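You operate a simulated robot arm through the tools that you are given. There is no shell and no other tool. Be economical: measure what you need, move in short steps, check, and stop when the job is done.

You are at the controls of a simulated robot arm. One attempt, no reset.

Task
Halt the pump, let the trapped rail pressure off, close the rail valve and wind the relief wheel to 0.
Fine: pump halted first, rail valve open to let off; both gauges end on 0; the let-off valve stays open.

It is judged by the outcome, as a careful person would: the job done as asked, and still so three seconds after it is handed in. It fails if anything else is knocked over, pushed out of place, dropped, spilled or broken.

Robot
A 6-joint arm with a two-finger gripper, fixed in place. Base frame: the origin is at the foot of the arm, x ahead of it, y to its left, z up. Readings come in cm, rad, newtons and seconds.
Its first joint turns from -2.897 to 2.897 rad. Payload 2.45 kg.
Tool frame: the origin (TCP) lies between the finger pads and is the grasp point; the fingertips stand 2 cm ahead of it; z points along the fingers, y is the line along which they close. Largest opening 14 cm; the body of the gripper starts 16.8 cm behind the TCP.
Orientation is that of the tool frame in the base frame, as a unit quaternion [x, y, z, w]. With the fingers straight down and closing along the base's y, the tool's x points along the base's -x, its y along +y and its z along -z.

Tools
- The arm moves only by the tool play_rows. Its argument "series" is a list of rows, each a list of 3 entries, a list of its own where there are three numbers: the turn, a rotation vector about the base's x, y, z in rad, then the shift along the base's x, y, z in cm, then the opening, from 0 (shut) to 1 (fully open). In form: [[[wx, wy, wz], [x, y, z], fingers], ...]. A call has 1 to 8 rows; each row shifts and turns the commanded pose from where the row before left it. Each row takes 0.2 s and may step no farther than 5 cm and 0.15 rad from the row before; otherwise, or with a gripper value out of range, the whole call is refused. Where a pose cannot be reached the arm comes as near as it can. A force on the tool above 90 N (or 10 N above the force at the start of the call, whichever is more), or a blocked arm, ends the call early, and 0.2 s more pass. The fingers move at their own pace (about 4.5 cm/s each) and stop on an object; they squeeze with about 26 N. The grip force told is the motor's: it shows also when the fingers shut on nothing. Time passes only in rows, and 0.2 s behind the last, so rows that do not move let the fingers close. It gives the time, the measured TCP pose, the force on the tool (base axes), the opening and the grip force at its end, in the units of the frame above (readings bear some noise), with the torque about the TCP (base axes, N m) and any sound that the robot's microphone picked up, and new pictures: "show" is both (left out), scene, wrist or none.
- Cameras (640 x 400 px; columns grow to the right, rows downward): "scene" is fixed at [39.98, -64.91, 150.69]; the picture's right is [0.74, -0.67, 0.00], its down [-0.15, -0.17, -0.97] and it looks along [0.65, 0.72, -0.23] (base axes); focal length 339 px, centre (320, 200). "wrist" rides on the gripper at [7.8, 1.1, -20.9] in the tool frame; the picture's right is [-0.14, 0.99, 0.00], its down [-0.92, -0.13, -0.37] and it looks along [-0.36, -0.05, 0.93] (tool axes); focal length 280 px, centre (320, 200). There is no depth. A picture from a camera that has moved, and an enlarged one, comes with that camera's place and axes in the base frame and with its lens.
- enlarge(camera, box): a new picture of the part [left, top, right, bottom] of that camera's present view, enlarged. No time passes.
- hand_in(): hands the job in; it is judged then, once.

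Work in short steps. Places have to be worked out from the pictures, the camera data and where the tool is seen: move nearer, look again, correct. Check each grasp and each placing, and mend what went wrong. You have 120 turns and 200 pictures in all, those below and enlarged ones among them. Open the gripper and draw the arm clear of the work before you hand the job in, unless the task says otherwise; then end with one line.

The tools are called after ">>>" as a command line: name --argument value ..., lists and objects as JSON in quotes. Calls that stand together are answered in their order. play_rows: Moves the arm, as the interface text tells. Its arguments: {"type":"object","properties":{"series":{"type":"array"},"show":{"type":"string","enum":["both","scene","wrist","none"]}},"required":["series"]} The other tools are called the same way: enlarge (camera, box) takes an enlarged picture of a part of a camera's view; hand_in () hands the job in.

At the start:

```text
clock: 0.0
eef_pos: [55.87, -8.87, 144.0]
ee_rot: [0.0, 1.0, 0.0, -0.001]
force: [-0.3, 0.5, -0.7]
torque: [-0.01, 0.01, 0.0]
opening: 13.99
grip_force: 0.1
```

scene: 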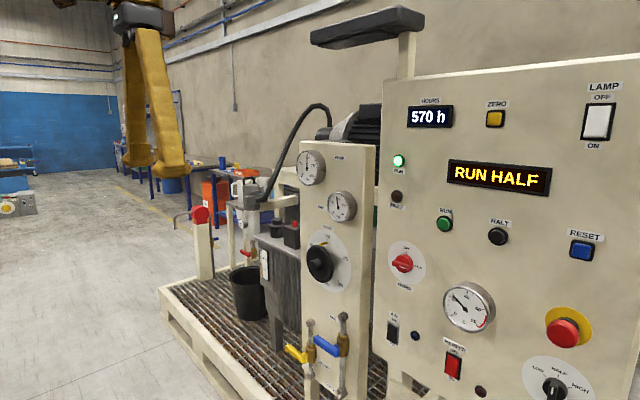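
wrist: 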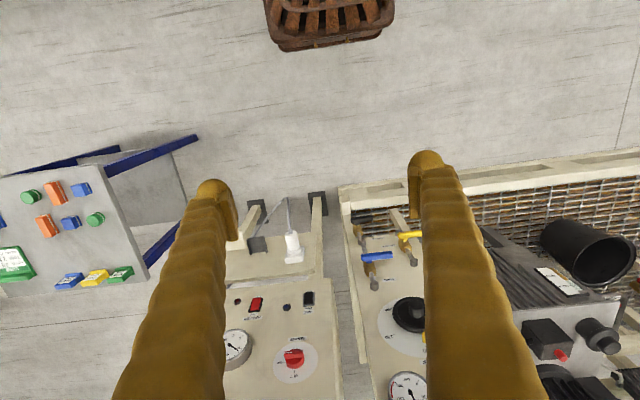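

I start by looking closely at both panels to read labels.

>>> enlarge --camera "scene" --box '[280, 130, 400, 400]'

>>> enlarge --camera "scene" --box '[380, 80, 640, 400]'

>>> enlarge --camera "wrist" --box '[200, 190, 440, 400]'

```text
1.48 times, centred on (340, 265) of scene
camera zoom: at [39.98, -64.91, 150.69], right [0.74, -0.67, 0.0], down [-0.15, -0.17, -0.97], along [0.65, 0.72, -0.23], focal length 502 px, centre (290, 104)
```

zoom: 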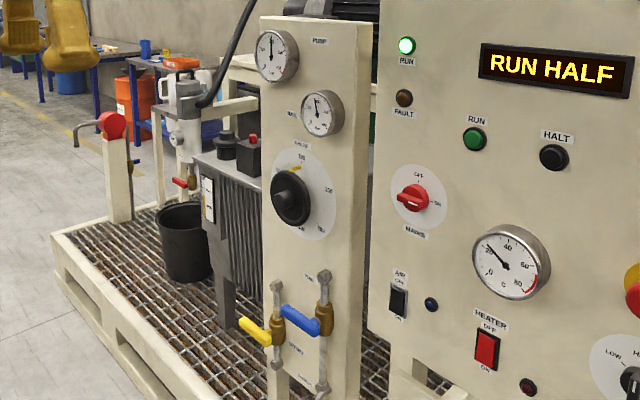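

```text
1.25 times, centred on (510, 240) of scene
camera zoom: at [39.98, -64.91, 150.69], right [0.74, -0.67, 0.0], down [-0.15, -0.17, -0.97], along [0.65, 0.72, -0.23], focal length 423 px, centre (82, 150)
```

zoom: 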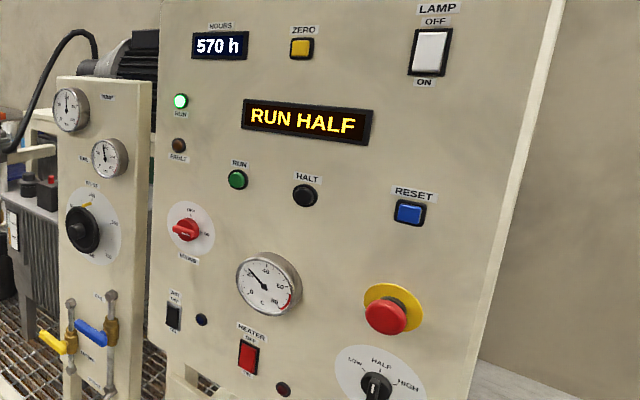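

```text
1.90 times, centred on (320, 295) of wrist
camera zoom: at [48.08, -7.83, 165.06], right [0.14, 0.99, 0.0], down [0.92, -0.13, 0.37], along [0.36, -0.05, -0.93], focal length 534 px, centre (320, 19)
```

zoom: 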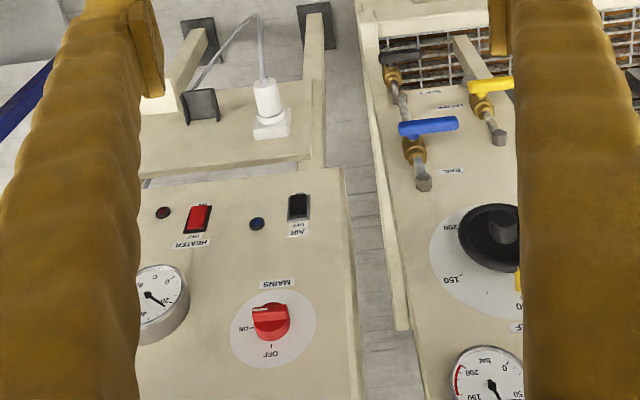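

Reading the valve labels and gauges in finer detail.

>>> enlarge --camera "scene" --box '[280, 310, 370, 400]'

>>> enlarge --camera "scene" --box '[290, 140, 370, 300]'

>>> enlarge --camera "wrist" --box '[330, 200, 430, 400]'

>>> enlarge --camera "wrist" --box '[340, 200, 430, 270]'

```text
4.44 times, centred on (325, 355) of scene
camera zoom: at [39.98, -64.91, 150.69], right [0.74, -0.67, 0.0], down [-0.15, -0.17, -0.97], along [0.65, 0.72, -0.23], focal length 1505 px, centre (298, -489)
```

zoom: 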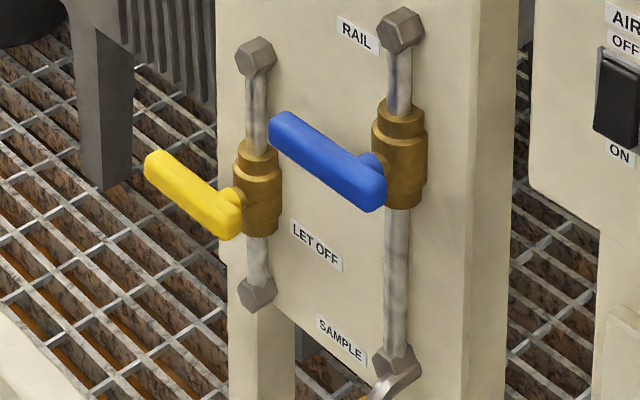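

```text
2.50 times, centred on (330, 220) of scene
camera zoom: at [39.98, -64.91, 150.69], right [0.74, -0.67, 0.0], down [-0.15, -0.17, -0.97], along [0.65, 0.72, -0.23], focal length 847 px, centre (295, 150)
```

zoom: 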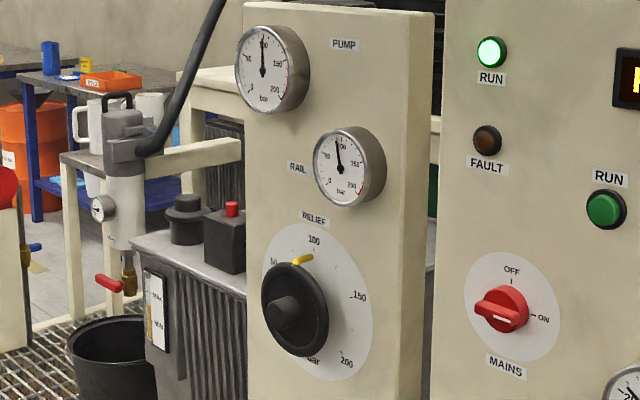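

```text
2.00 times, centred on (380, 300) of wrist
camera zoom: at [48.08, -7.83, 165.06], right [0.14, 0.99, 0.0], down [0.92, -0.13, 0.37], along [0.36, -0.05, -0.93], focal length 561 px, centre (200, 0)
```

zoom: 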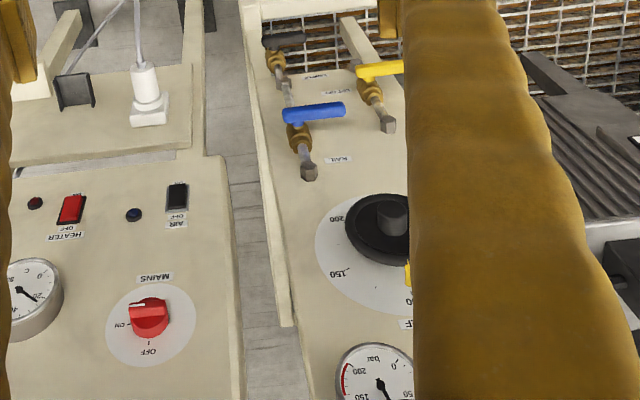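

```text
5.71 times, centred on (385, 235) of wrist
camera zoom: at [48.08, -7.83, 165.06], right [0.14, 0.99, 0.0], down [0.92, -0.13, 0.37], along [0.36, -0.05, -0.93], focal length 1602 px, centre (-51, 0)
```

zoom: 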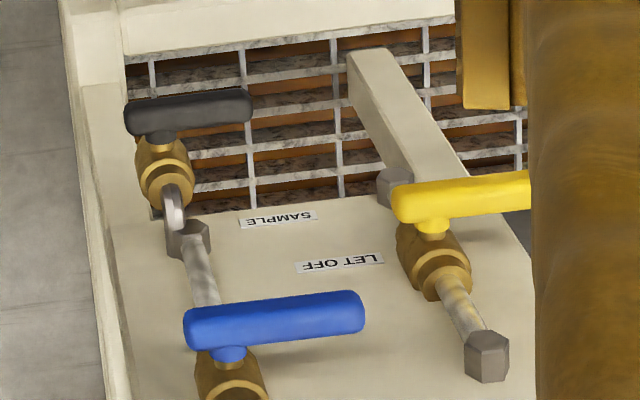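

Scene reads: both ball valves (blue RAIL, yellow LET OFF) lie crosswise to their pipes, so closed. I estimate the HALT button at (106,-42,129), the relief wheel at (104,8,108), the blue pivot at (107,1,79) and the yellow pivot at (108,18,65). I now turn the tool to point along +x, closing the fingers.

>>> play_rows --series '[[[0, -0.1428, 0], [0, -3, 0], 0], [[0, -0.1428, 0], [0, -3, 0], 0], [[0, -0.1428, 0], [0, -3, 0], 0], [[0, -0.1428, 0], [0, -3, 0], 0], [[0, -0.1428, 0], [0, -3, 0], 0], [[0, -0.1428, 0], [0, -3, -2], 0], [[0, -0.1428, 0], [0, -3, -2], 0], [[0, -0.1428, 0], [0, -3, -2], 0]]' --show "none"

>>> play_rows --series '[[[0, -0.1428, 0], [3, -3, -3], 0], [[0, -0.1428, 0], [3, -3, -3], 0], [[0, -0.1428, 0], [3, -3, -3], 0], [[0, 0, 0], [4, 0, 0], 0], [[0, 0, 0], [4, 0, 0], 0], [[0, 0, 0], [4, 0, 0], 0], [[0, 0, 0], [4, 0, 0], 0], [[0, 0, 0], [4, 0, 0], 0]]'

```text
clock: 1.4
eef_pos: [60.79, -31.08, 133.49]
ee_rot: [0.02, 0.931, 0.043, 0.361]
force: [-0.2, -0.1, 0.3]
torque: [-0.02, 0.02, -0.01]
opening: 1.27
grip_force: 0.1
stopped in row 7: the arm was blocked; the commanded pose is now the measured one
```

```text
refused: row 1 steps farther than a row can; nothing moved
```

The arm got blocked, probably by folding too close to its base; I move out along x before turning more.

>>> play_rows --series '[[[0, 0, 0], [4, 0, 0], 0], [[0, 0, 0], [4, 0, 0], 0], [[0, 0, 0], [4, 0, 0], 0], [[0, 0, 0], [4, 0, 0], 0]]'

```text
clock: 2.4
eef_pos: [76.68, -31.28, 133.89]
ee_rot: [0.02, 0.931, 0.041, 0.361]
force: [-0.6, 0.9, 0.8]
torque: [-0.02, 0.02, -0.06]
opening: 0.0
grip_force: 26.1
camera wrist: at [56.73, -30.96, 144.29], right [0.11, 0.98, 0.18], down [0.43, -0.21, 0.88], along [0.9, -0.01, -0.44], focal length 280 px, centre (320, 200)
```

scene: 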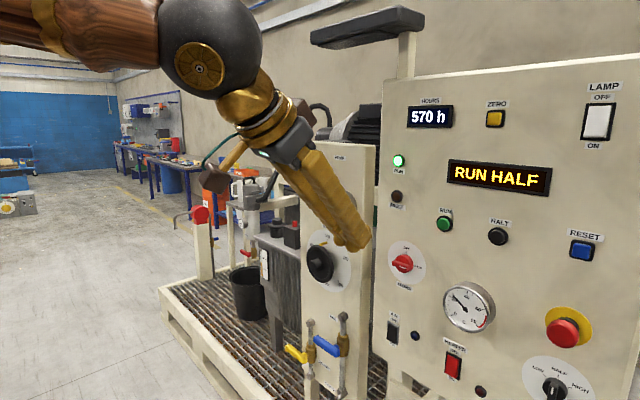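
wrist: 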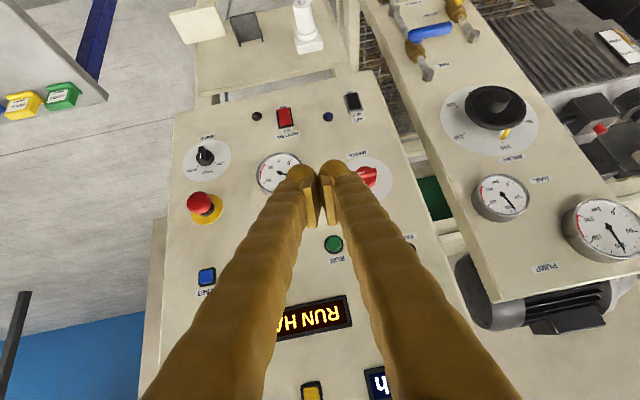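

Moving freely now. Finishing the turn to exactly horizontal while going to about 12 cm in front of HALT.

>>> play_rows --series '[[[-0.0148, -0.1383, -0.0051], [2.5, -1.85, -0.78], 0], [[-0.0148, -0.1383, -0.0051], [2.5, -1.85, -0.78], 0], [[-0.0148, -0.1383, -0.0051], [2.5, -1.85, -0.78], 0], [[-0.0148, -0.1383, -0.0051], [2.5, -1.85, -0.78], 0], [[-0.0148, -0.1383, -0.0051], [2.5, -1.85, -0.78], 0], [[-0.0148, -0.1383, -0.0051], [2.5, -1.85, -0.78], 0]]'

```text
clock: 3.8
eef_pos: [91.63, -42.23, 129.05]
ee_rot: [-0.002, 0.706, 0.0, 0.708]
force: [-0.5, 0.5, 0.1]
torque: [-0.03, 0.1, -0.04]
opening: 0.03
grip_force: 26.2
camera wrist: at [70.77, -41.08, 121.39], right [0.0, 0.99, 0.14], down [-0.37, -0.13, 0.92], along [0.93, -0.05, 0.37], focal length 280 px, centre (320, 200)
```

scene: 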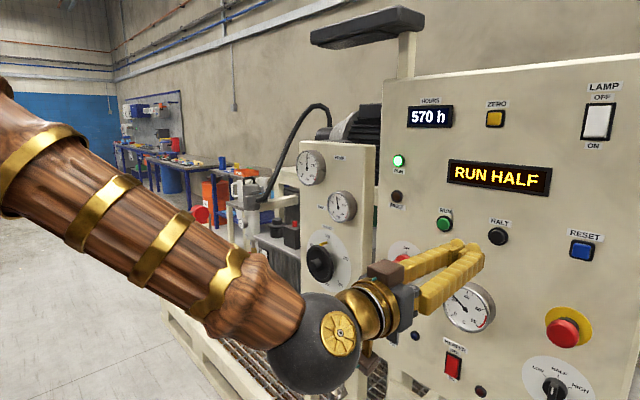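
wrist: 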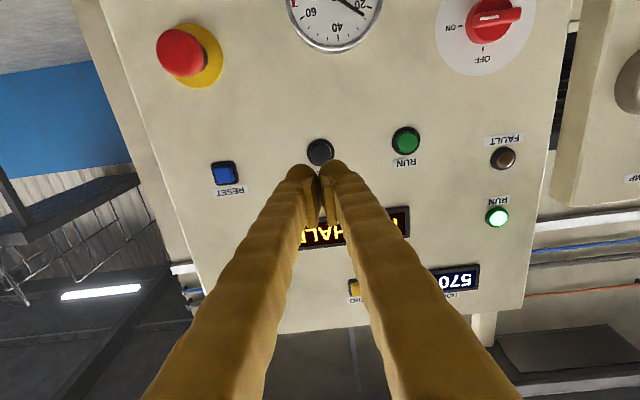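

The HALT button projects to y=-42.1, z=128.9 – aligned with the fingertips. Advance towards it in steps, small near contact.

>>> play_rows --series '[[[0, 0, 0], [3, 0, 0], 0], [[0, 0, 0], [3, 0, 0], 0], [[0, 0, 0], [2.5, 0, 0], 0], [[0, 0, 0], [1, 0, 0], 0], [[0, 0, 0], [0.7, 0, 0], 0], [[0, 0, 0], [0.5, 0, 0], 0]]'

```text
clock: 5.2
eef_pos: [102.51, -42.08, 129.17]
ee_rot: [0.0, 0.708, 0.0, 0.707]
force: [0.1, -0.3, 0.5]
torque: [0.01, 0.01, 0.02]
opening: 0.01
grip_force: 26.2
camera wrist: at [81.59, -41.04, 121.45], right [0.0, 0.99, 0.14], down [-0.37, -0.13, 0.92], along [0.93, -0.05, 0.36], focal length 280 px, centre (320, 200)
```

scene: 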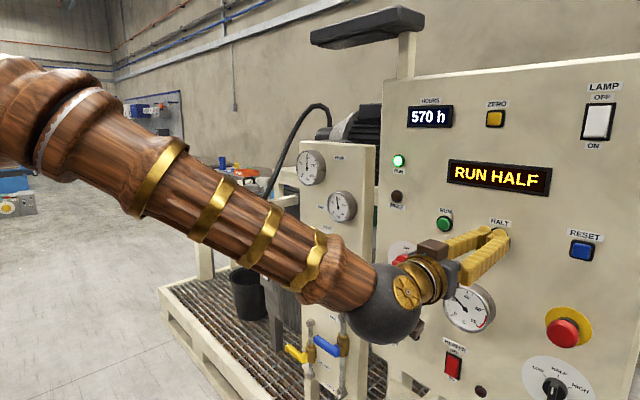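
wrist: 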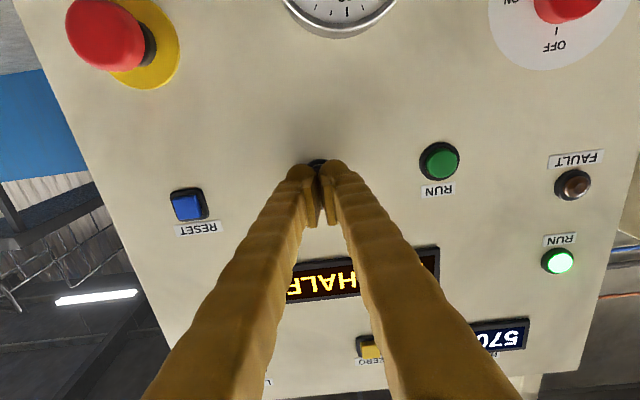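

No contact yet; continuing in small steps.

>>> play_rows --series '[[[0, 0, 0], [0.4, 0, 0], 0], [[0, 0, 0], [0.4, 0, 0], 0], [[0, 0, 0], [0.4, 0, 0], 0], [[0, 0, 0], [0.4, 0, 0], 0], [[0, 0, 0], [0.4, 0, 0], 0], [[0, 0, 0], [0.4, 0, 0], 0]]' --show "scene"

```text
clock: 6.6
eef_pos: [104.86, -42.31, 129.05]
ee_rot: [0.0, 0.707, 0.0, 0.707]
force: [-16.2, 0.9, 4.4]
torque: [0.0, -0.04, 0.01]
opening: 0.6
grip_force: 29.3
heard: click
```

scene: 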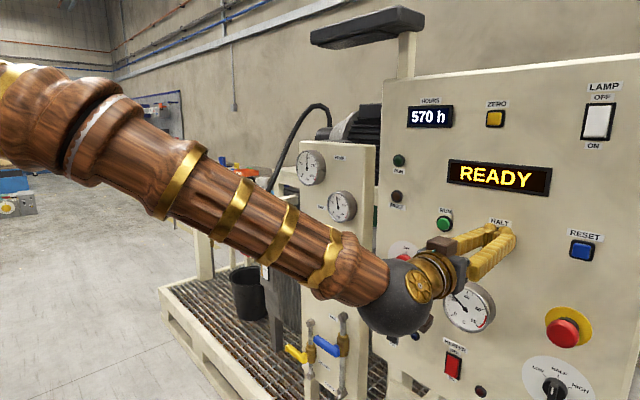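

Click heard, display READY and the RUN lamp off: pump halted. Backing off, then moving in front of the valve panel.

>>> play_rows --series '[[[0, 0, 0], [-4, 0, 0], 0], [[0, 0, 0], [-4.5, 0, 0], 0], [[0, 0, 0], [-4.5, 0, 0], 0], [[0, 0, 0], [-4.5, 0, 0], 0], [[0, 0, 0], [0, 3.6, -3], 0], [[0, 0, 0], [0, 3.6, -3], 0], [[0, 0, 0], [0, 3.6, -3], 0], [[0, 0, 0], [0, 3.6, -3], 0]]' --show "none"

>>> play_rows --series '[[[0, 0, 0], [0, 3.6, -3], 0], [[0, 0, 0], [0, 3.6, -3], 0], [[0, 0, 0], [0, 3.6, -3], 0], [[0, 0, 0], [0, 3.6, -3], 0], [[0, 0, 0], [0, 3.6, -3], 0], [[0, 0, 0], [0, 3.6, -3], 0], [[0, 0, 0], [0, 3.6, -3], 0], [[0, 0, 0], [0, 3.6, -3], 0]]'

```text
clock: 8.4
eef_pos: [87.26, -27.7, 116.92]
ee_rot: [-0.002, 0.707, -0.001, 0.707]
force: [-0.8, 0.5, 0.8]
torque: [-0.01, -0.03, 0.0]
opening: 0.0
grip_force: 29.7
```

```text
clock: 10.2
eef_pos: [88.06, -8.45, 97.78]
ee_rot: [0.0, 0.714, 0.055, 0.698]
force: [-0.7, -1.1, -0.4]
torque: [-0.02, -0.03, -0.04]
opening: 0.02
grip_force: 29.2
out of reach, approached as far as the arm can: row 4, 5, 6, 7, 8
camera wrist: at [66.85, -8.3, 90.58], right [-0.07, 0.97, 0.21], down [-0.33, -0.23, 0.92], along [0.94, -0.01, 0.34], focal length 280 px, centre (320, 200)
```

scene: 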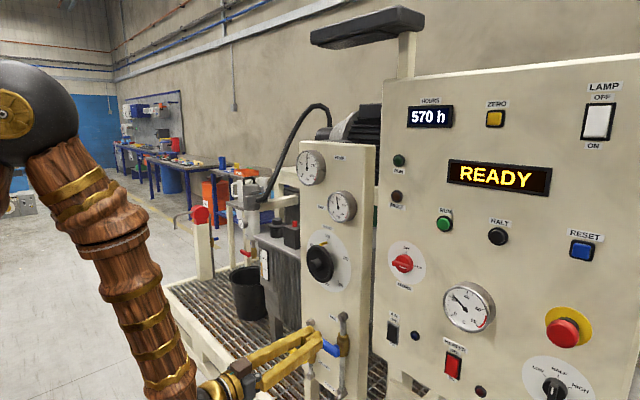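
wrist: 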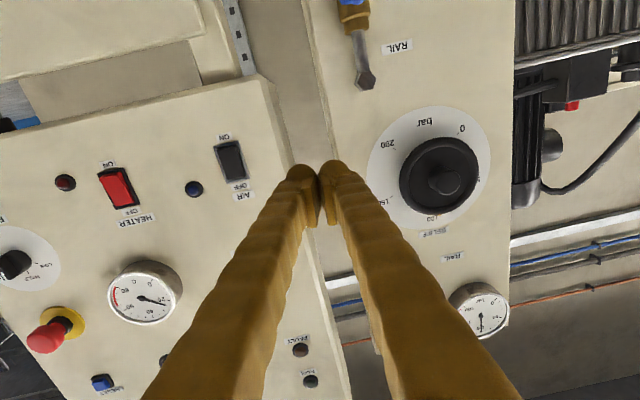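

The arm is at the near edge of its range with a level tool. I tilt the tool downwards about 0.6 rad, which suits these lower valves and gives the camera a better view.

>>> play_rows --series '[[[0, 0.12, 0], [0, 0, 0], 0], [[0, 0.12, 0], [0, 0, 0], 0], [[0, 0.12, 0], [0, 0, 0], 0], [[0, 0.12, 0], [0, 0, 0], 0], [[0, 0.12, 0], [0, 0, 0], 0]]'

```text
clock: 11.4
eef_pos: [88.21, -8.61, 97.76]
ee_rot: [0.017, 0.889, 0.051, 0.455]
force: [-0.1, 0.1, 0.3]
torque: [-0.03, 0.05, 0.0]
opening: 0.0
grip_force: 29.6
camera wrist: at [66.63, -8.44, 103.77], right [0.06, 0.97, 0.22], down [0.24, -0.23, 0.94], along [0.97, -0.01, -0.25], focal length 280 px, centre (320, 200)
```

scene: 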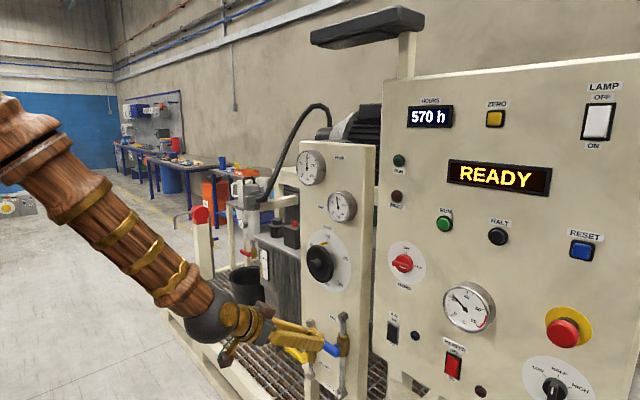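
wrist: 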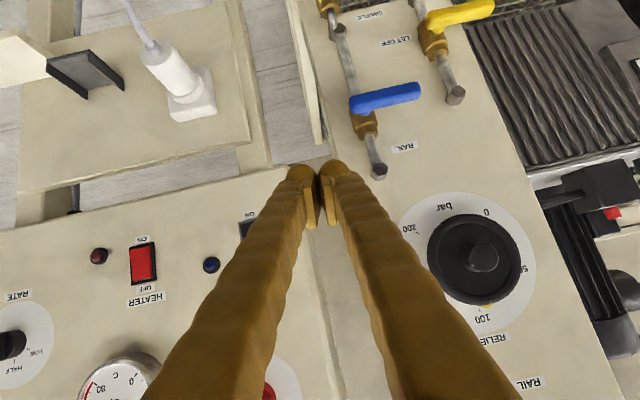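

Good view: blue handle pivot about (107,1.9,79), its tip y≈10; yellow pivot about (107.5,17,66.5), its tip y≈27. I square the tool up and move in front of and above the blue lever's free end.

>>> play_rows --series '[[[-0.0265, 0, -0.004], [2.2, 4.15, -1.45], 0], [[-0.0265, 0, -0.004], [2.2, 4.15, -1.45], 0], [[-0.0265, 0, -0.004], [2.2, 4.15, -1.45], 0], [[-0.0265, 0, -0.004], [2.2, 4.15, -1.45], 0]]'

```text
clock: 12.4
eef_pos: [94.08, -1.55, 94.4]
ee_rot: [0.0, 0.892, 0.031, 0.452]
force: [-0.5, 0.3, 0.1]
torque: [-0.04, -0.03, 0.03]
opening: 0.0
grip_force: 29.8
out of reach, approached as far as the arm can: row 2, 3, 4
camera wrist: at [72.62, -1.28, 100.6], right [0.05, 0.98, 0.17], down [0.25, -0.17, 0.95], along [0.97, -0.01, -0.26], focal length 280 px, centre (320, 200)
```

scene: 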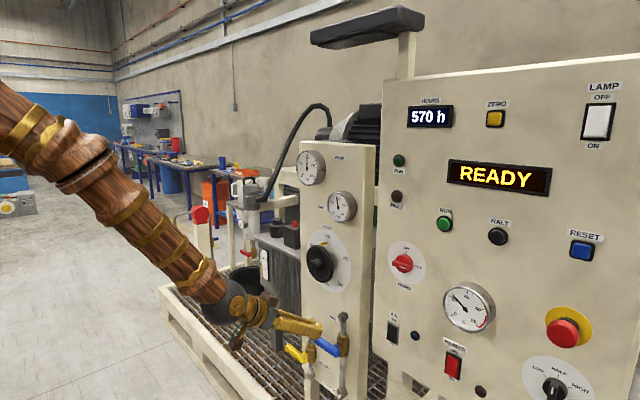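
wrist: 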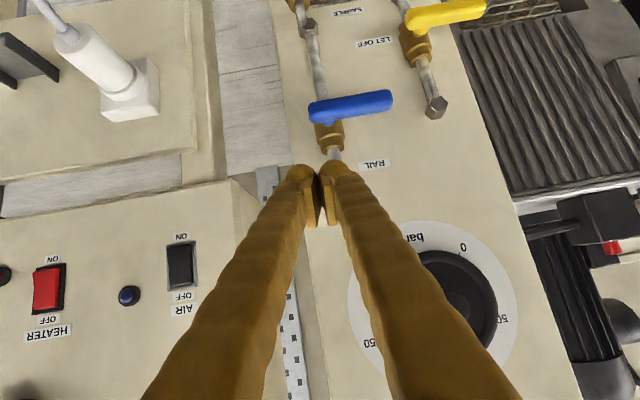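

The misses fit a forearm-roll limit: the tool cannot point exactly in the arm's plane in this posture. Yawing the tool left about 0.3 rad avoids that and does not matter for pushing a lever; I do that while approaching above the blue lever's end.

>>> play_rows --series '[[[0, 0, 0.1], [0, 0, 0], 0], [[0, 0, 0.1], [0, 0, 0], 0], [[0, 0, 0.1], [2.2, 2.25, -1.8], 0], [[0, 0, 0.03], [2.2, 2.25, -1.8], 0], [[0, 0, 0], [2.2, 2.25, -1.8], 0], [[0, 0, 0], [2.2, 2.25, -1.8], 0]]'

```text
clock: 13.8
eef_pos: [102.66, 7.7, 87.09]
ee_rot: [-0.147, 0.879, 0.106, 0.441]
force: [0.6, -0.5, 0.4]
torque: [0.02, 0.0, 0.02]
opening: 0.03
grip_force: 29.4
camera wrist: at [82.39, 0.88, 93.32], right [-0.27, 0.95, 0.17], down [0.29, -0.08, 0.95], along [0.92, 0.31, -0.26], focal length 280 px, centre (320, 200)
```

scene: 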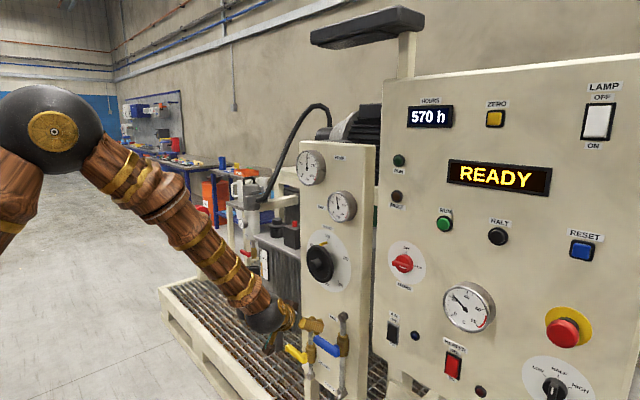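
wrist: 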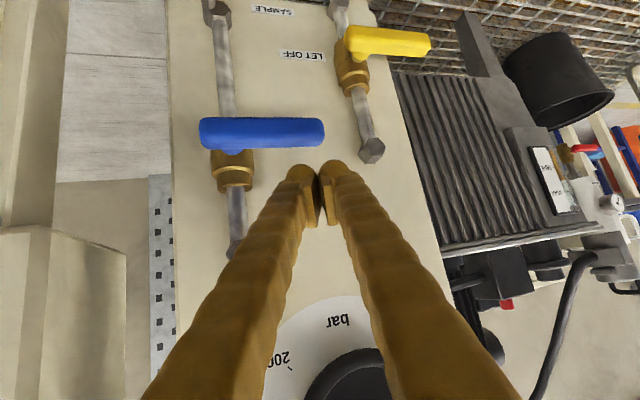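

Fingertip is at about (104,8.3,86), just above the blue lever's end at z≈79. Moving forward over it then pushing down gently to feel which way it turns.

>>> play_rows --series '[[[0, 0, 0], [1.5, 0, -1.0], 0], [[0, 0, 0], [1.3, -0.3, -1.0], 0], [[0, 0, 0], [0, 0, -0.7], 0], [[0, 0, 0], [0, 0, -0.7], 0], [[0, 0, 0], [0, 0, -0.5], 0], [[0, 0, 0], [0, 0, -0.5], 0]]'

```text
clock: 15.2
eef_pos: [105.57, 7.35, 83.38]
ee_rot: [-0.147, 0.878, 0.106, 0.444]
force: [-16.5, -0.9, 55.9]
torque: [-0.55, 0.3, -0.4]
opening: 0.6
grip_force: 29.7
camera wrist: at [85.18, 0.6, 89.51], right [-0.27, 0.95, 0.17], down [0.29, -0.09, 0.95], along [0.92, 0.31, -0.25], focal length 280 px, centre (320, 200)
```

scene: 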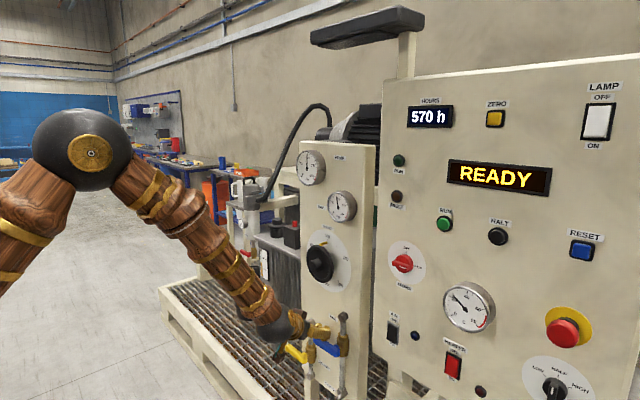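
wrist: 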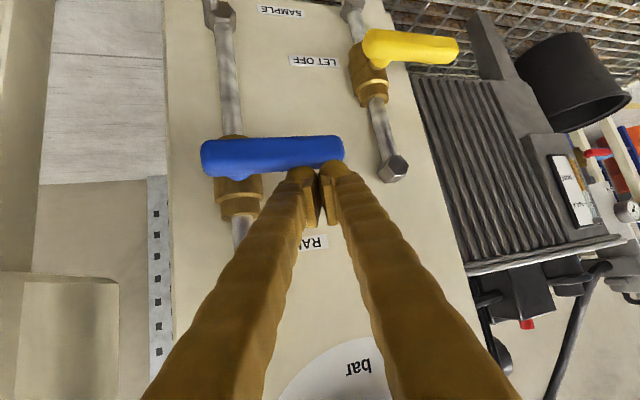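

About 56 N up at the tip and the lever has not moved: it seems to be the stop on that side. I back off and go round under the lever to lift it instead.

>>> play_rows --series '[[[0, 0, 0], [0, 0, 1.5], 0], [[0, 0, 0], [-4, 0, 1], 0], [[0, 0, 0], [-3, 0, -3], 0], [[0, 0, 0], [0, 0, -4], 0], [[0, 0, 0], [0, 0, -4], 0], [[0, 0, 0], [2, 0, 0], 0]]'

```text
clock: 16.6
eef_pos: [100.45, 7.33, 74.49]
ee_rot: [-0.147, 0.88, 0.106, 0.44]
force: [0.5, -0.1, 0.5]
torque: [-0.02, 0.02, -0.02]
opening: 0.0
grip_force: 29.2
camera wrist: at [80.09, 0.52, 80.66], right [-0.27, 0.95, 0.17], down [0.29, -0.08, 0.95], along [0.92, 0.31, -0.26], focal length 280 px, centre (320, 200)
```

scene: 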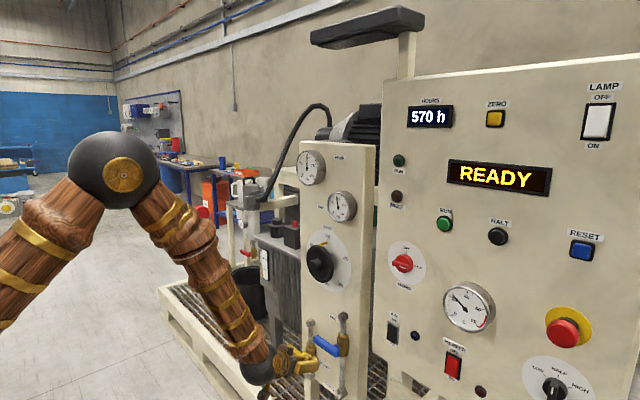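
wrist: 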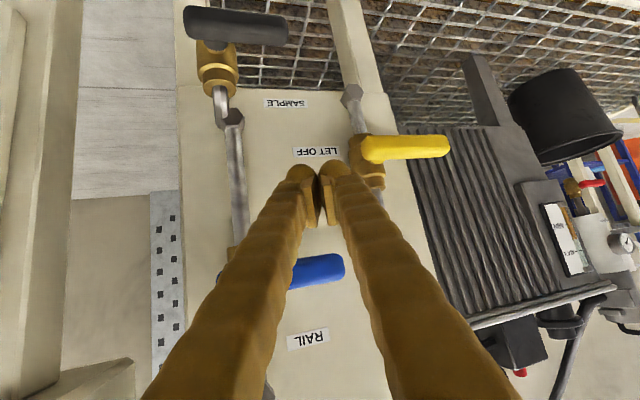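

Fingertip is now at about (102,8,73), under the lever. Forward 5 cm, then lift gently.

>>> play_rows --series '[[[0, 0, 0], [2.5, 0, 0], 0], [[0, 0, 0], [2.5, 0, 0], 0], [[0, 0, 0], [0, 0, 1], 0], [[0, 0, 0], [0, 0, 1], 0], [[0, 0, 0], [0, 0, 0.8], 0], [[0, 0, 0], [0, 0, 0.8], 0]]'

```text
clock: 18.0
eef_pos: [105.32, 7.25, 78.03]
ee_rot: [-0.146, 0.879, 0.105, 0.441]
force: [-4.2, -0.6, -4.2]
torque: [0.17, -0.13, -0.12]
opening: 0.0
grip_force: 29.7
camera wrist: at [85.08, 0.49, 84.31], right [-0.27, 0.95, 0.17], down [0.29, -0.08, 0.95], along [0.92, 0.31, -0.26], focal length 280 px, centre (320, 200)
```

scene: 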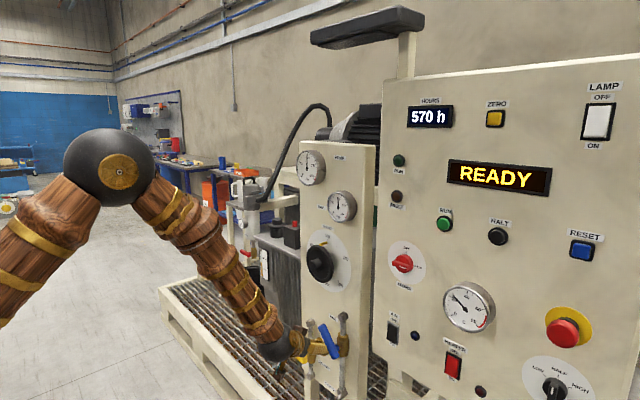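
wrist: 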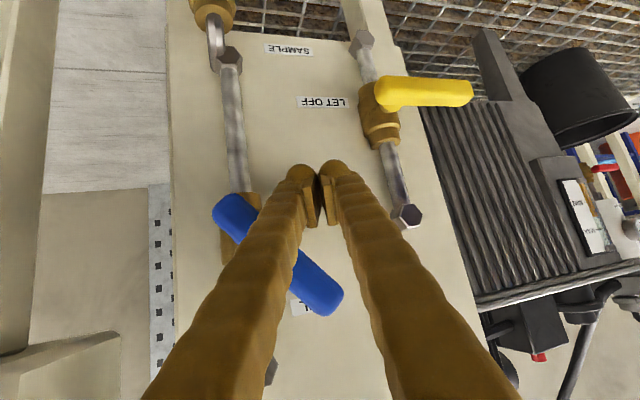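

The lever lifts easily (4 N), so it opens upward. Following the arc upward.

>>> play_rows --series '[[[0, 0, 0], [0, -0.1, 1.2], 0], [[0, 0, 0], [0, -0.1, 1.2], 0], [[0, 0, 0], [0, -0.4, 1.1], 0], [[0, 0, 0], [0, -0.4, 1.1], 0], [[0, 0, 0], [0, -0.8, 0.6], 0], [[0, 0, 0], [0, -0.8, 0.6], 0]]'

```text
clock: 19.5
eef_pos: [105.19, 5.66, 83.16]
ee_rot: [-0.153, 0.879, 0.109, 0.438]
force: [-4.3, 27.4, -3.8]
torque: [-0.6, -0.14, -0.24]
opening: 0.0
grip_force: 29.4
stopped in row 6: the force on the tool passed its limit at 94 N (the readings are from after the stop); the commanded pose is now the measured one
camera wrist: at [84.93, -1.34, 89.54], right [-0.28, 0.94, 0.17], down [0.3, -0.08, 0.95], along [0.91, 0.32, -0.26], focal length 280 px, centre (320, 200)
```

scene: 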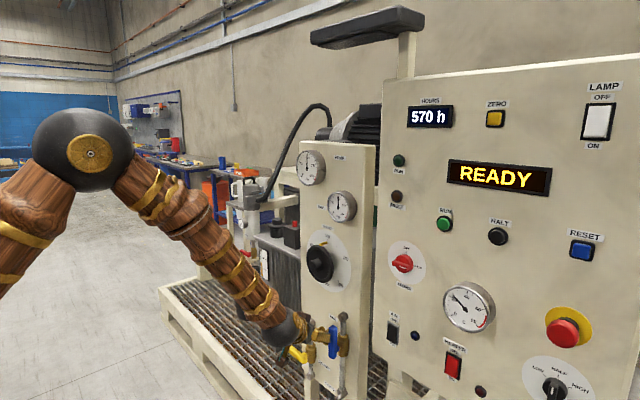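
wrist: 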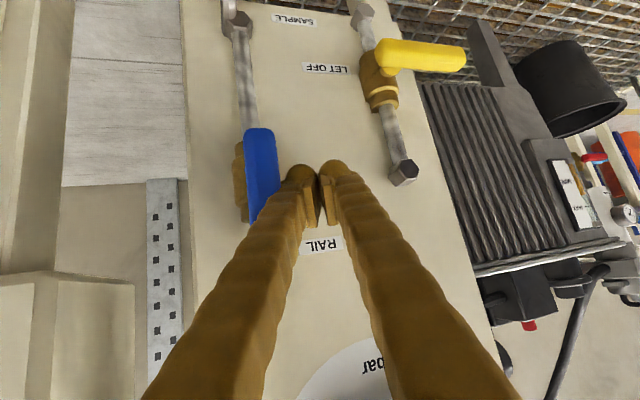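

Blue lever is vertical against its stop: rail valve open. Backing off and moving low in front of the yellow lever, with slightly more yaw.

>>> play_rows --series '[[[0, 0, 0], [-0.5, 1, 0], 0], [[0, 0, 0], [-4, 0.5, 0], 0], [[0, 0, 0.04], [-4.5, 0, 0], 0], [[0, 0, 0.04], [0, 3.1, -3.8], 0], [[0, 0, 0.04], [0, 3.1, -3.8], 0], [[0, 0, 0.03], [0, 3.1, -3.8], 0], [[0, 0, 0], [0, 3.1, -3.8], 0], [[0, 0, 0], [0, 3.1, -3.8], 0]]'

>>> enlarge --camera "scene" --box '[290, 140, 370, 300]'

```text
clock: 21.3
eef_pos: [96.46, 22.36, 64.77]
ee_rot: [-0.216, 0.866, 0.141, 0.429]
force: [-0.5, 0.8, 1.2]
torque: [-0.02, 0.0, 0.03]
opening: 0.0
grip_force: 29.6
camera wrist: at [77.51, 12.45, 71.02], right [-0.42, 0.89, 0.17], down [0.31, -0.04, 0.95], along [0.86, 0.45, -0.26], focal length 280 px, centre (320, 200)
```

scene: 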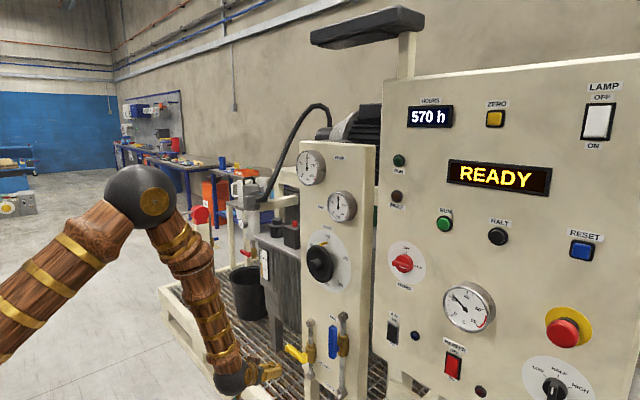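
wrist: 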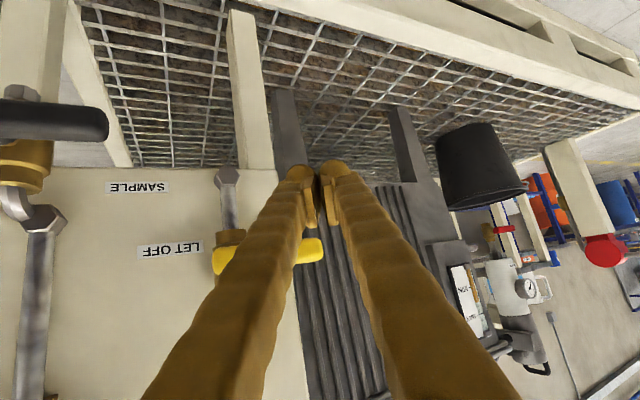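

```text
2.50 times, centred on (330, 220) of scene
camera zoom: at [39.98, -64.91, 150.69], right [0.74, -0.67, 0.0], down [-0.15, -0.17, -0.97], along [0.65, 0.72, -0.23], focal length 847 px, centre (295, 150)
```

zoom: 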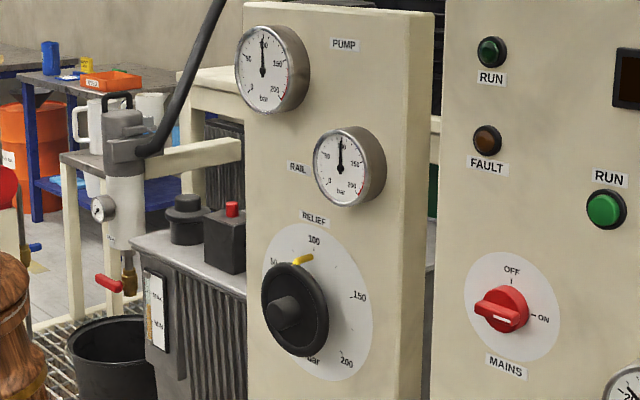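

Both gauges still read about 100, joined through the rail valve. Yellow lever lies at z≈68, y 16–27; fingertip at (98,23,63.6). Going under it and lifting.

>>> play_rows --series '[[[0, 0, 0], [3, 0, -1], 0], [[0, 0, 0], [3, 0, -1], 0], [[0, 0, 0], [3, 0, 0], 0], [[0, 0, 0], [0, 0, 1.2], 0], [[0, 0, 0], [0, 0, 1.2], 0], [[0, 0, 0], [0, 0, 1], 0], [[0, 0, 0], [0, 0, 1], 0]]'

```text
clock: 22.9
eef_pos: [105.18, 22.51, 67.02]
ee_rot: [-0.216, 0.865, 0.14, 0.431]
force: [0.3, 5.7, -0.1]
torque: [-0.09, 0.0, -0.04]
opening: 0.0
grip_force: 29.6
camera wrist: at [86.19, 12.54, 73.23], right [-0.42, 0.89, 0.17], down [0.3, -0.04, 0.95], along [0.86, 0.45, -0.26], focal length 280 px, centre (320, 200)
```

scene: 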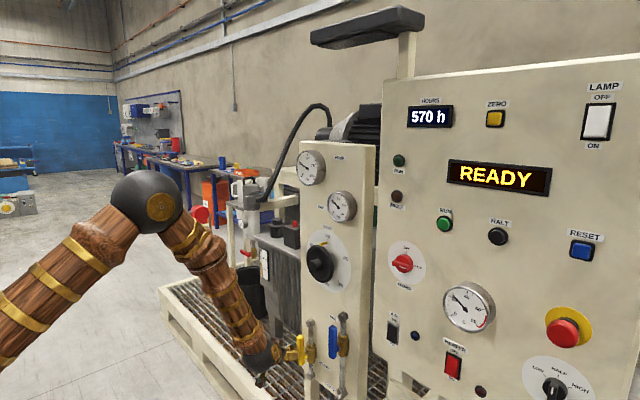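
wrist: 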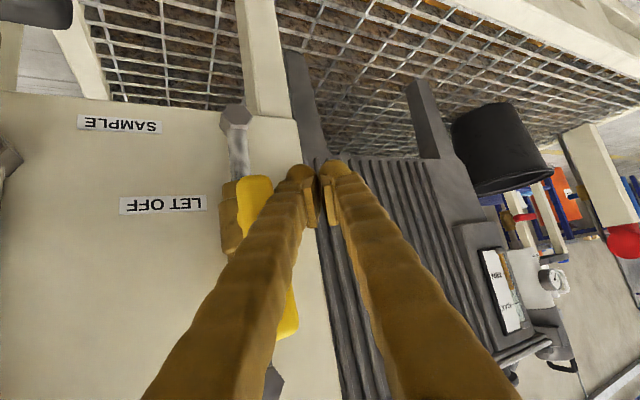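

Pressure is already falling. Continuing the lever gently to vertical.

>>> play_rows --series '[[[0, 0, 0], [0, -0.2, 1], 0], [[0, 0, 0], [0, -0.3, 1], 0], [[0, 0, 0], [0, -0.4, 0.6], 0], [[0, 0, 0], [0, -0.4, 0.4], 0]]'

```text
clock: 24.0
eef_pos: [104.86, 21.84, 69.25]
ee_rot: [-0.22, 0.866, 0.142, 0.426]
force: [-7.6, 15.2, -1.6]
torque: [-0.39, -0.21, -0.24]
opening: 0.0
grip_force: 30.2
stopped in row 4: the force on the tool passed its limit at 94 N (the readings are from after the stop); the commanded pose is now the measured one
camera wrist: at [85.94, 11.84, 75.63], right [-0.42, 0.89, 0.17], down [0.31, -0.03, 0.95], along [0.85, 0.46, -0.27], focal length 280 px, centre (320, 200)
```

scene: 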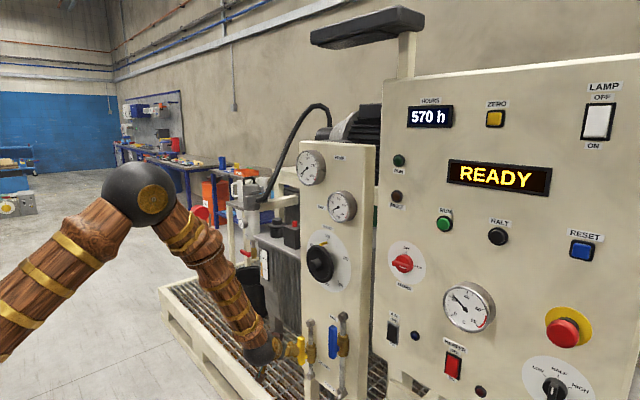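
wrist: 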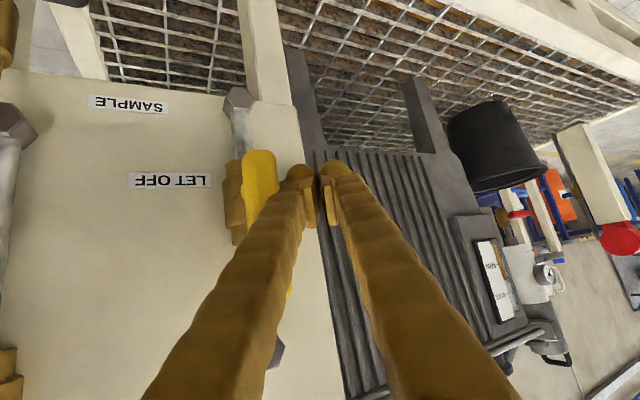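

Yellow lever is at its stop, vertical. Backing off and checking the gauges as they fall.

>>> play_rows --series '[[[0, 0, 0], [-0.5, 1.2, 0], 0], [[0, 0, 0], [-4, 0.5, 0], 0], [[0, 0, 0], [-4.5, 0, 0], 0], [[0, 0, 0], [-3, -1, 4], 0], [[0, 0, 0], [0, -2, 4], 0], [[0, 0, 0], [0, -2, 4], 0], [[0, 0, 0], [0, -2, 4], 0]]'

>>> enlarge --camera "scene" --box '[290, 140, 370, 240]'

>>> enlarge --camera "scene" --box '[270, 220, 370, 400]'

```text
refused: row 4 steps farther than a row can; nothing moved
```

```text
4.00 times, centred on (330, 190) of scene
camera zoom: at [39.98, -64.91, 150.69], right [0.74, -0.67, 0.0], down [-0.15, -0.17, -0.97], along [0.65, 0.72, -0.23], focal length 1355 px, centre (280, 240)
```

zoom: 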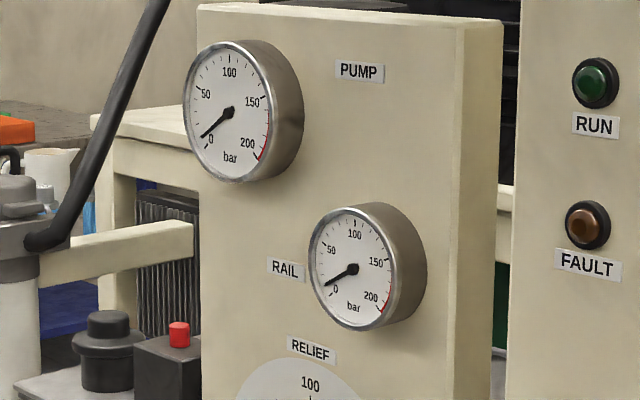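

```text
2.22 times, centred on (320, 310) of scene
camera zoom: at [39.98, -64.91, 150.69], right [0.74, -0.67, 0.0], down [-0.15, -0.17, -0.97], along [0.65, 0.72, -0.23], focal length 753 px, centre (320, -44)
```

zoom: 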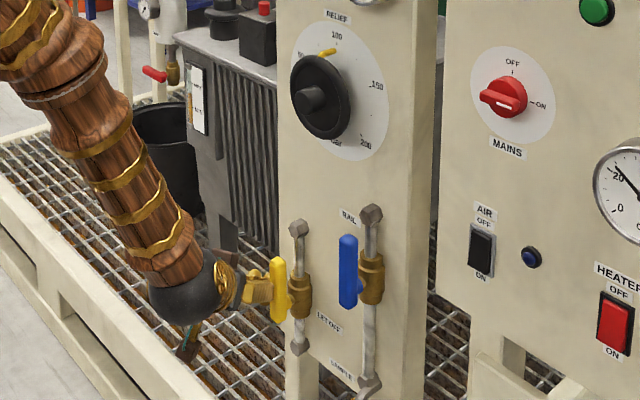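

Gauges nearly at 0. Backing off (with smaller steps) toward the right side of the blue lever.

>>> play_rows --series '[[[0, 0, 0], [-0.5, 1.2, 0], 0], [[0, 0, 0], [-4, 0.5, 0], 0], [[0, 0, 0], [-4.5, 0, 0], 0], [[0, 0, -0.04], [0, -3.7, 3], 0], [[0, 0, -0.04], [0, -3.7, 3], 0], [[0, 0, -0.04], [0, -3.7, 3], 0], [[0, 0, -0.04], [0, -3.7, 3], 0], [[0, 0, 0], [0, -3.7, 3], 0]]' --show "none"

>>> play_rows --series '[[[0, 0, 0], [0, -4, 2], 0], [[0, 0, 0], [0, -3, 1], 0]]'

>>> enlarge --camera "scene" --box '[290, 140, 370, 240]'

```text
clock: 25.8
eef_pos: [95.91, 4.96, 84.36]
ee_rot: [-0.15, 0.881, 0.107, 0.436]
force: [-0.1, 1.2, -0.3]
torque: [0.01, -0.04, 0.03]
opening: 0.0
grip_force: 29.5
```

```text
clock: 26.4
eef_pos: [95.86, -2.05, 87.34]
ee_rot: [-0.15, 0.881, 0.108, 0.436]
force: [0.9, 0.7, 0.8]
torque: [0.03, 0.01, 0.03]
opening: 0.01
grip_force: 29.6
camera wrist: at [75.6, -9.09, 93.73], right [-0.28, 0.95, 0.17], down [0.3, -0.08, 0.95], along [0.91, 0.31, -0.26], focal length 280 px, centre (320, 200)
```

scene: 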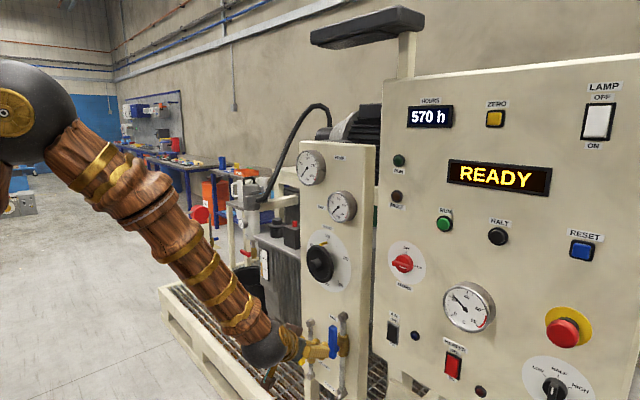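
wrist: 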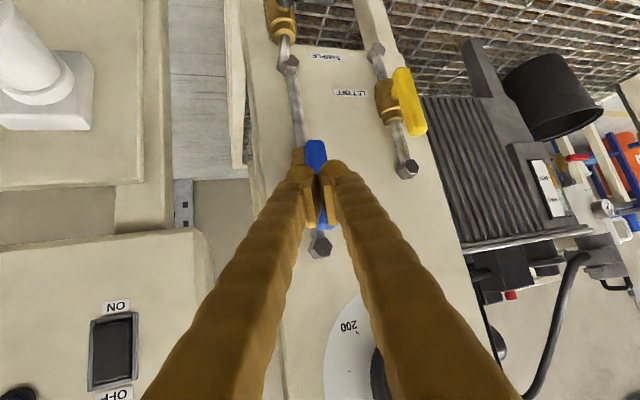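

```text
4.00 times, centred on (330, 190) of scene
camera zoom: at [39.98, -64.91, 150.69], right [0.74, -0.67, 0.0], down [-0.15, -0.17, -0.97], along [0.65, 0.72, -0.23], focal length 1355 px, centre (280, 240)
```

zoom: 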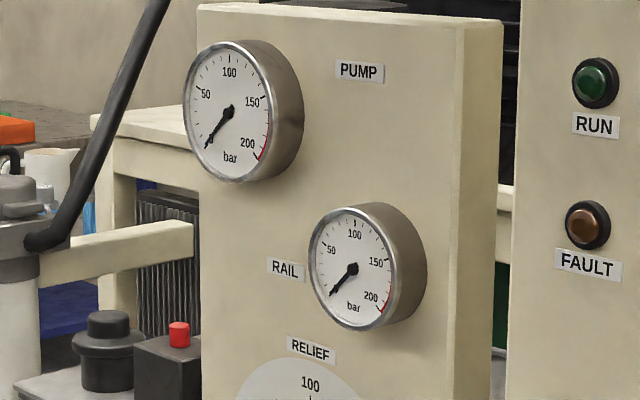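

Both gauges sit on 0. Now the tip goes to the right of the blue lever (x107, y≈-2.4, z≈85.5), and pushes it left to start closing.

>>> play_rows --series '[[[0, 0, 0], [3, -1, -0.3], 0], [[0, 0, 0], [3.3, 0, -0.3], 0], [[0, 0, 0], [3.3, 0, 0], 0], [[0, 0, 0], [0, 1, 0], 0], [[0, 0, 0], [0, 1, 0], 0], [[0, 0, 0], [0, 1, 0], 0]]'

```text
clock: 27.8
eef_pos: [105.57, -0.14, 86.68]
ee_rot: [-0.149, 0.881, 0.108, 0.436]
force: [-1.3, -0.9, 0.4]
torque: [0.0, -0.04, 0.01]
opening: 0.0
grip_force: 29.0
camera wrist: at [85.23, -6.91, 93.09], right [-0.27, 0.95, 0.17], down [0.3, -0.08, 0.95], along [0.91, 0.31, -0.26], focal length 280 px, centre (320, 200)
```

scene: 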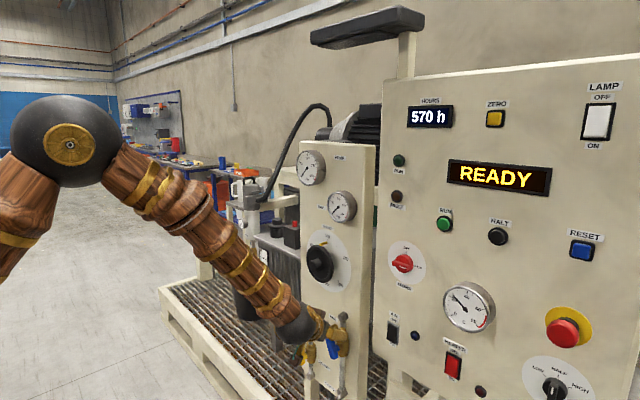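
wrist: 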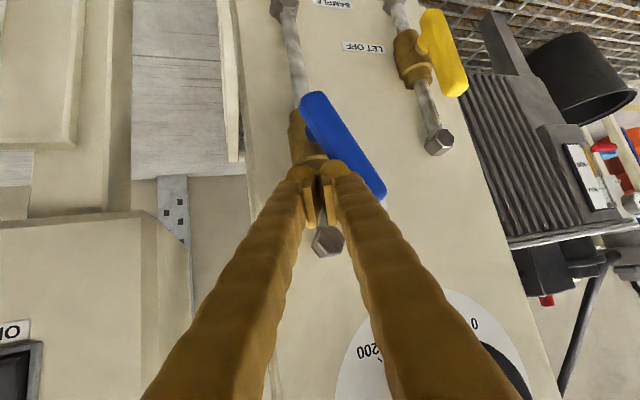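

Lever is turning. Following the arc left and down to horizontal.

>>> play_rows --series '[[[0, 0, 0], [0, 1.1, 0.1], 0], [[0, 0, 0], [0, 1.1, 0], 0], [[0, 0, 0], [0, 1.5, -0.4], 0], [[0, 0, 0], [0, 1.5, -0.5], 0], [[0, 0, 0], [0, 1.2, -0.8], 0], [[0, 0, 0], [0, 0.8, -0.8], 0], [[0, 0, 0], [0, 0, -0.5], 0], [[0, 0, 0], [0, 0, -0.3], 0]]'

```text
clock: 29.6
eef_pos: [105.42, 7.08, 83.65]
ee_rot: [-0.151, 0.88, 0.108, 0.437]
force: [-6.1, 2.4, 16.1]
torque: [-0.08, 0.09, -0.07]
opening: 0.0
grip_force: 29.1
camera wrist: at [85.17, 0.23, 89.98], right [-0.28, 0.95, 0.17], down [0.3, -0.08, 0.95], along [0.91, 0.31, -0.26], focal length 280 px, centre (320, 200)
```

scene: 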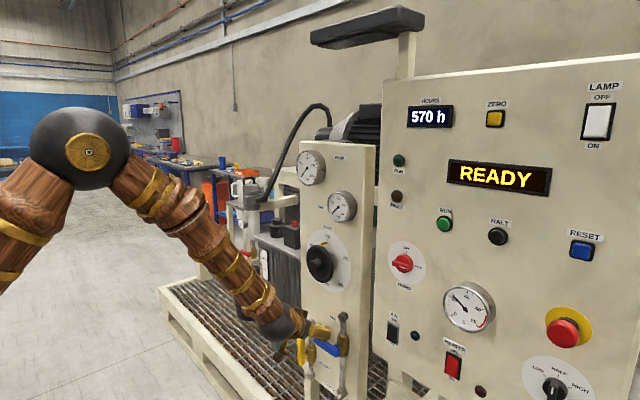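
wrist: 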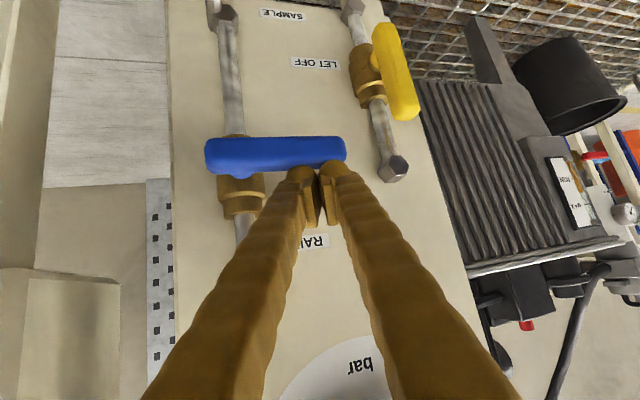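

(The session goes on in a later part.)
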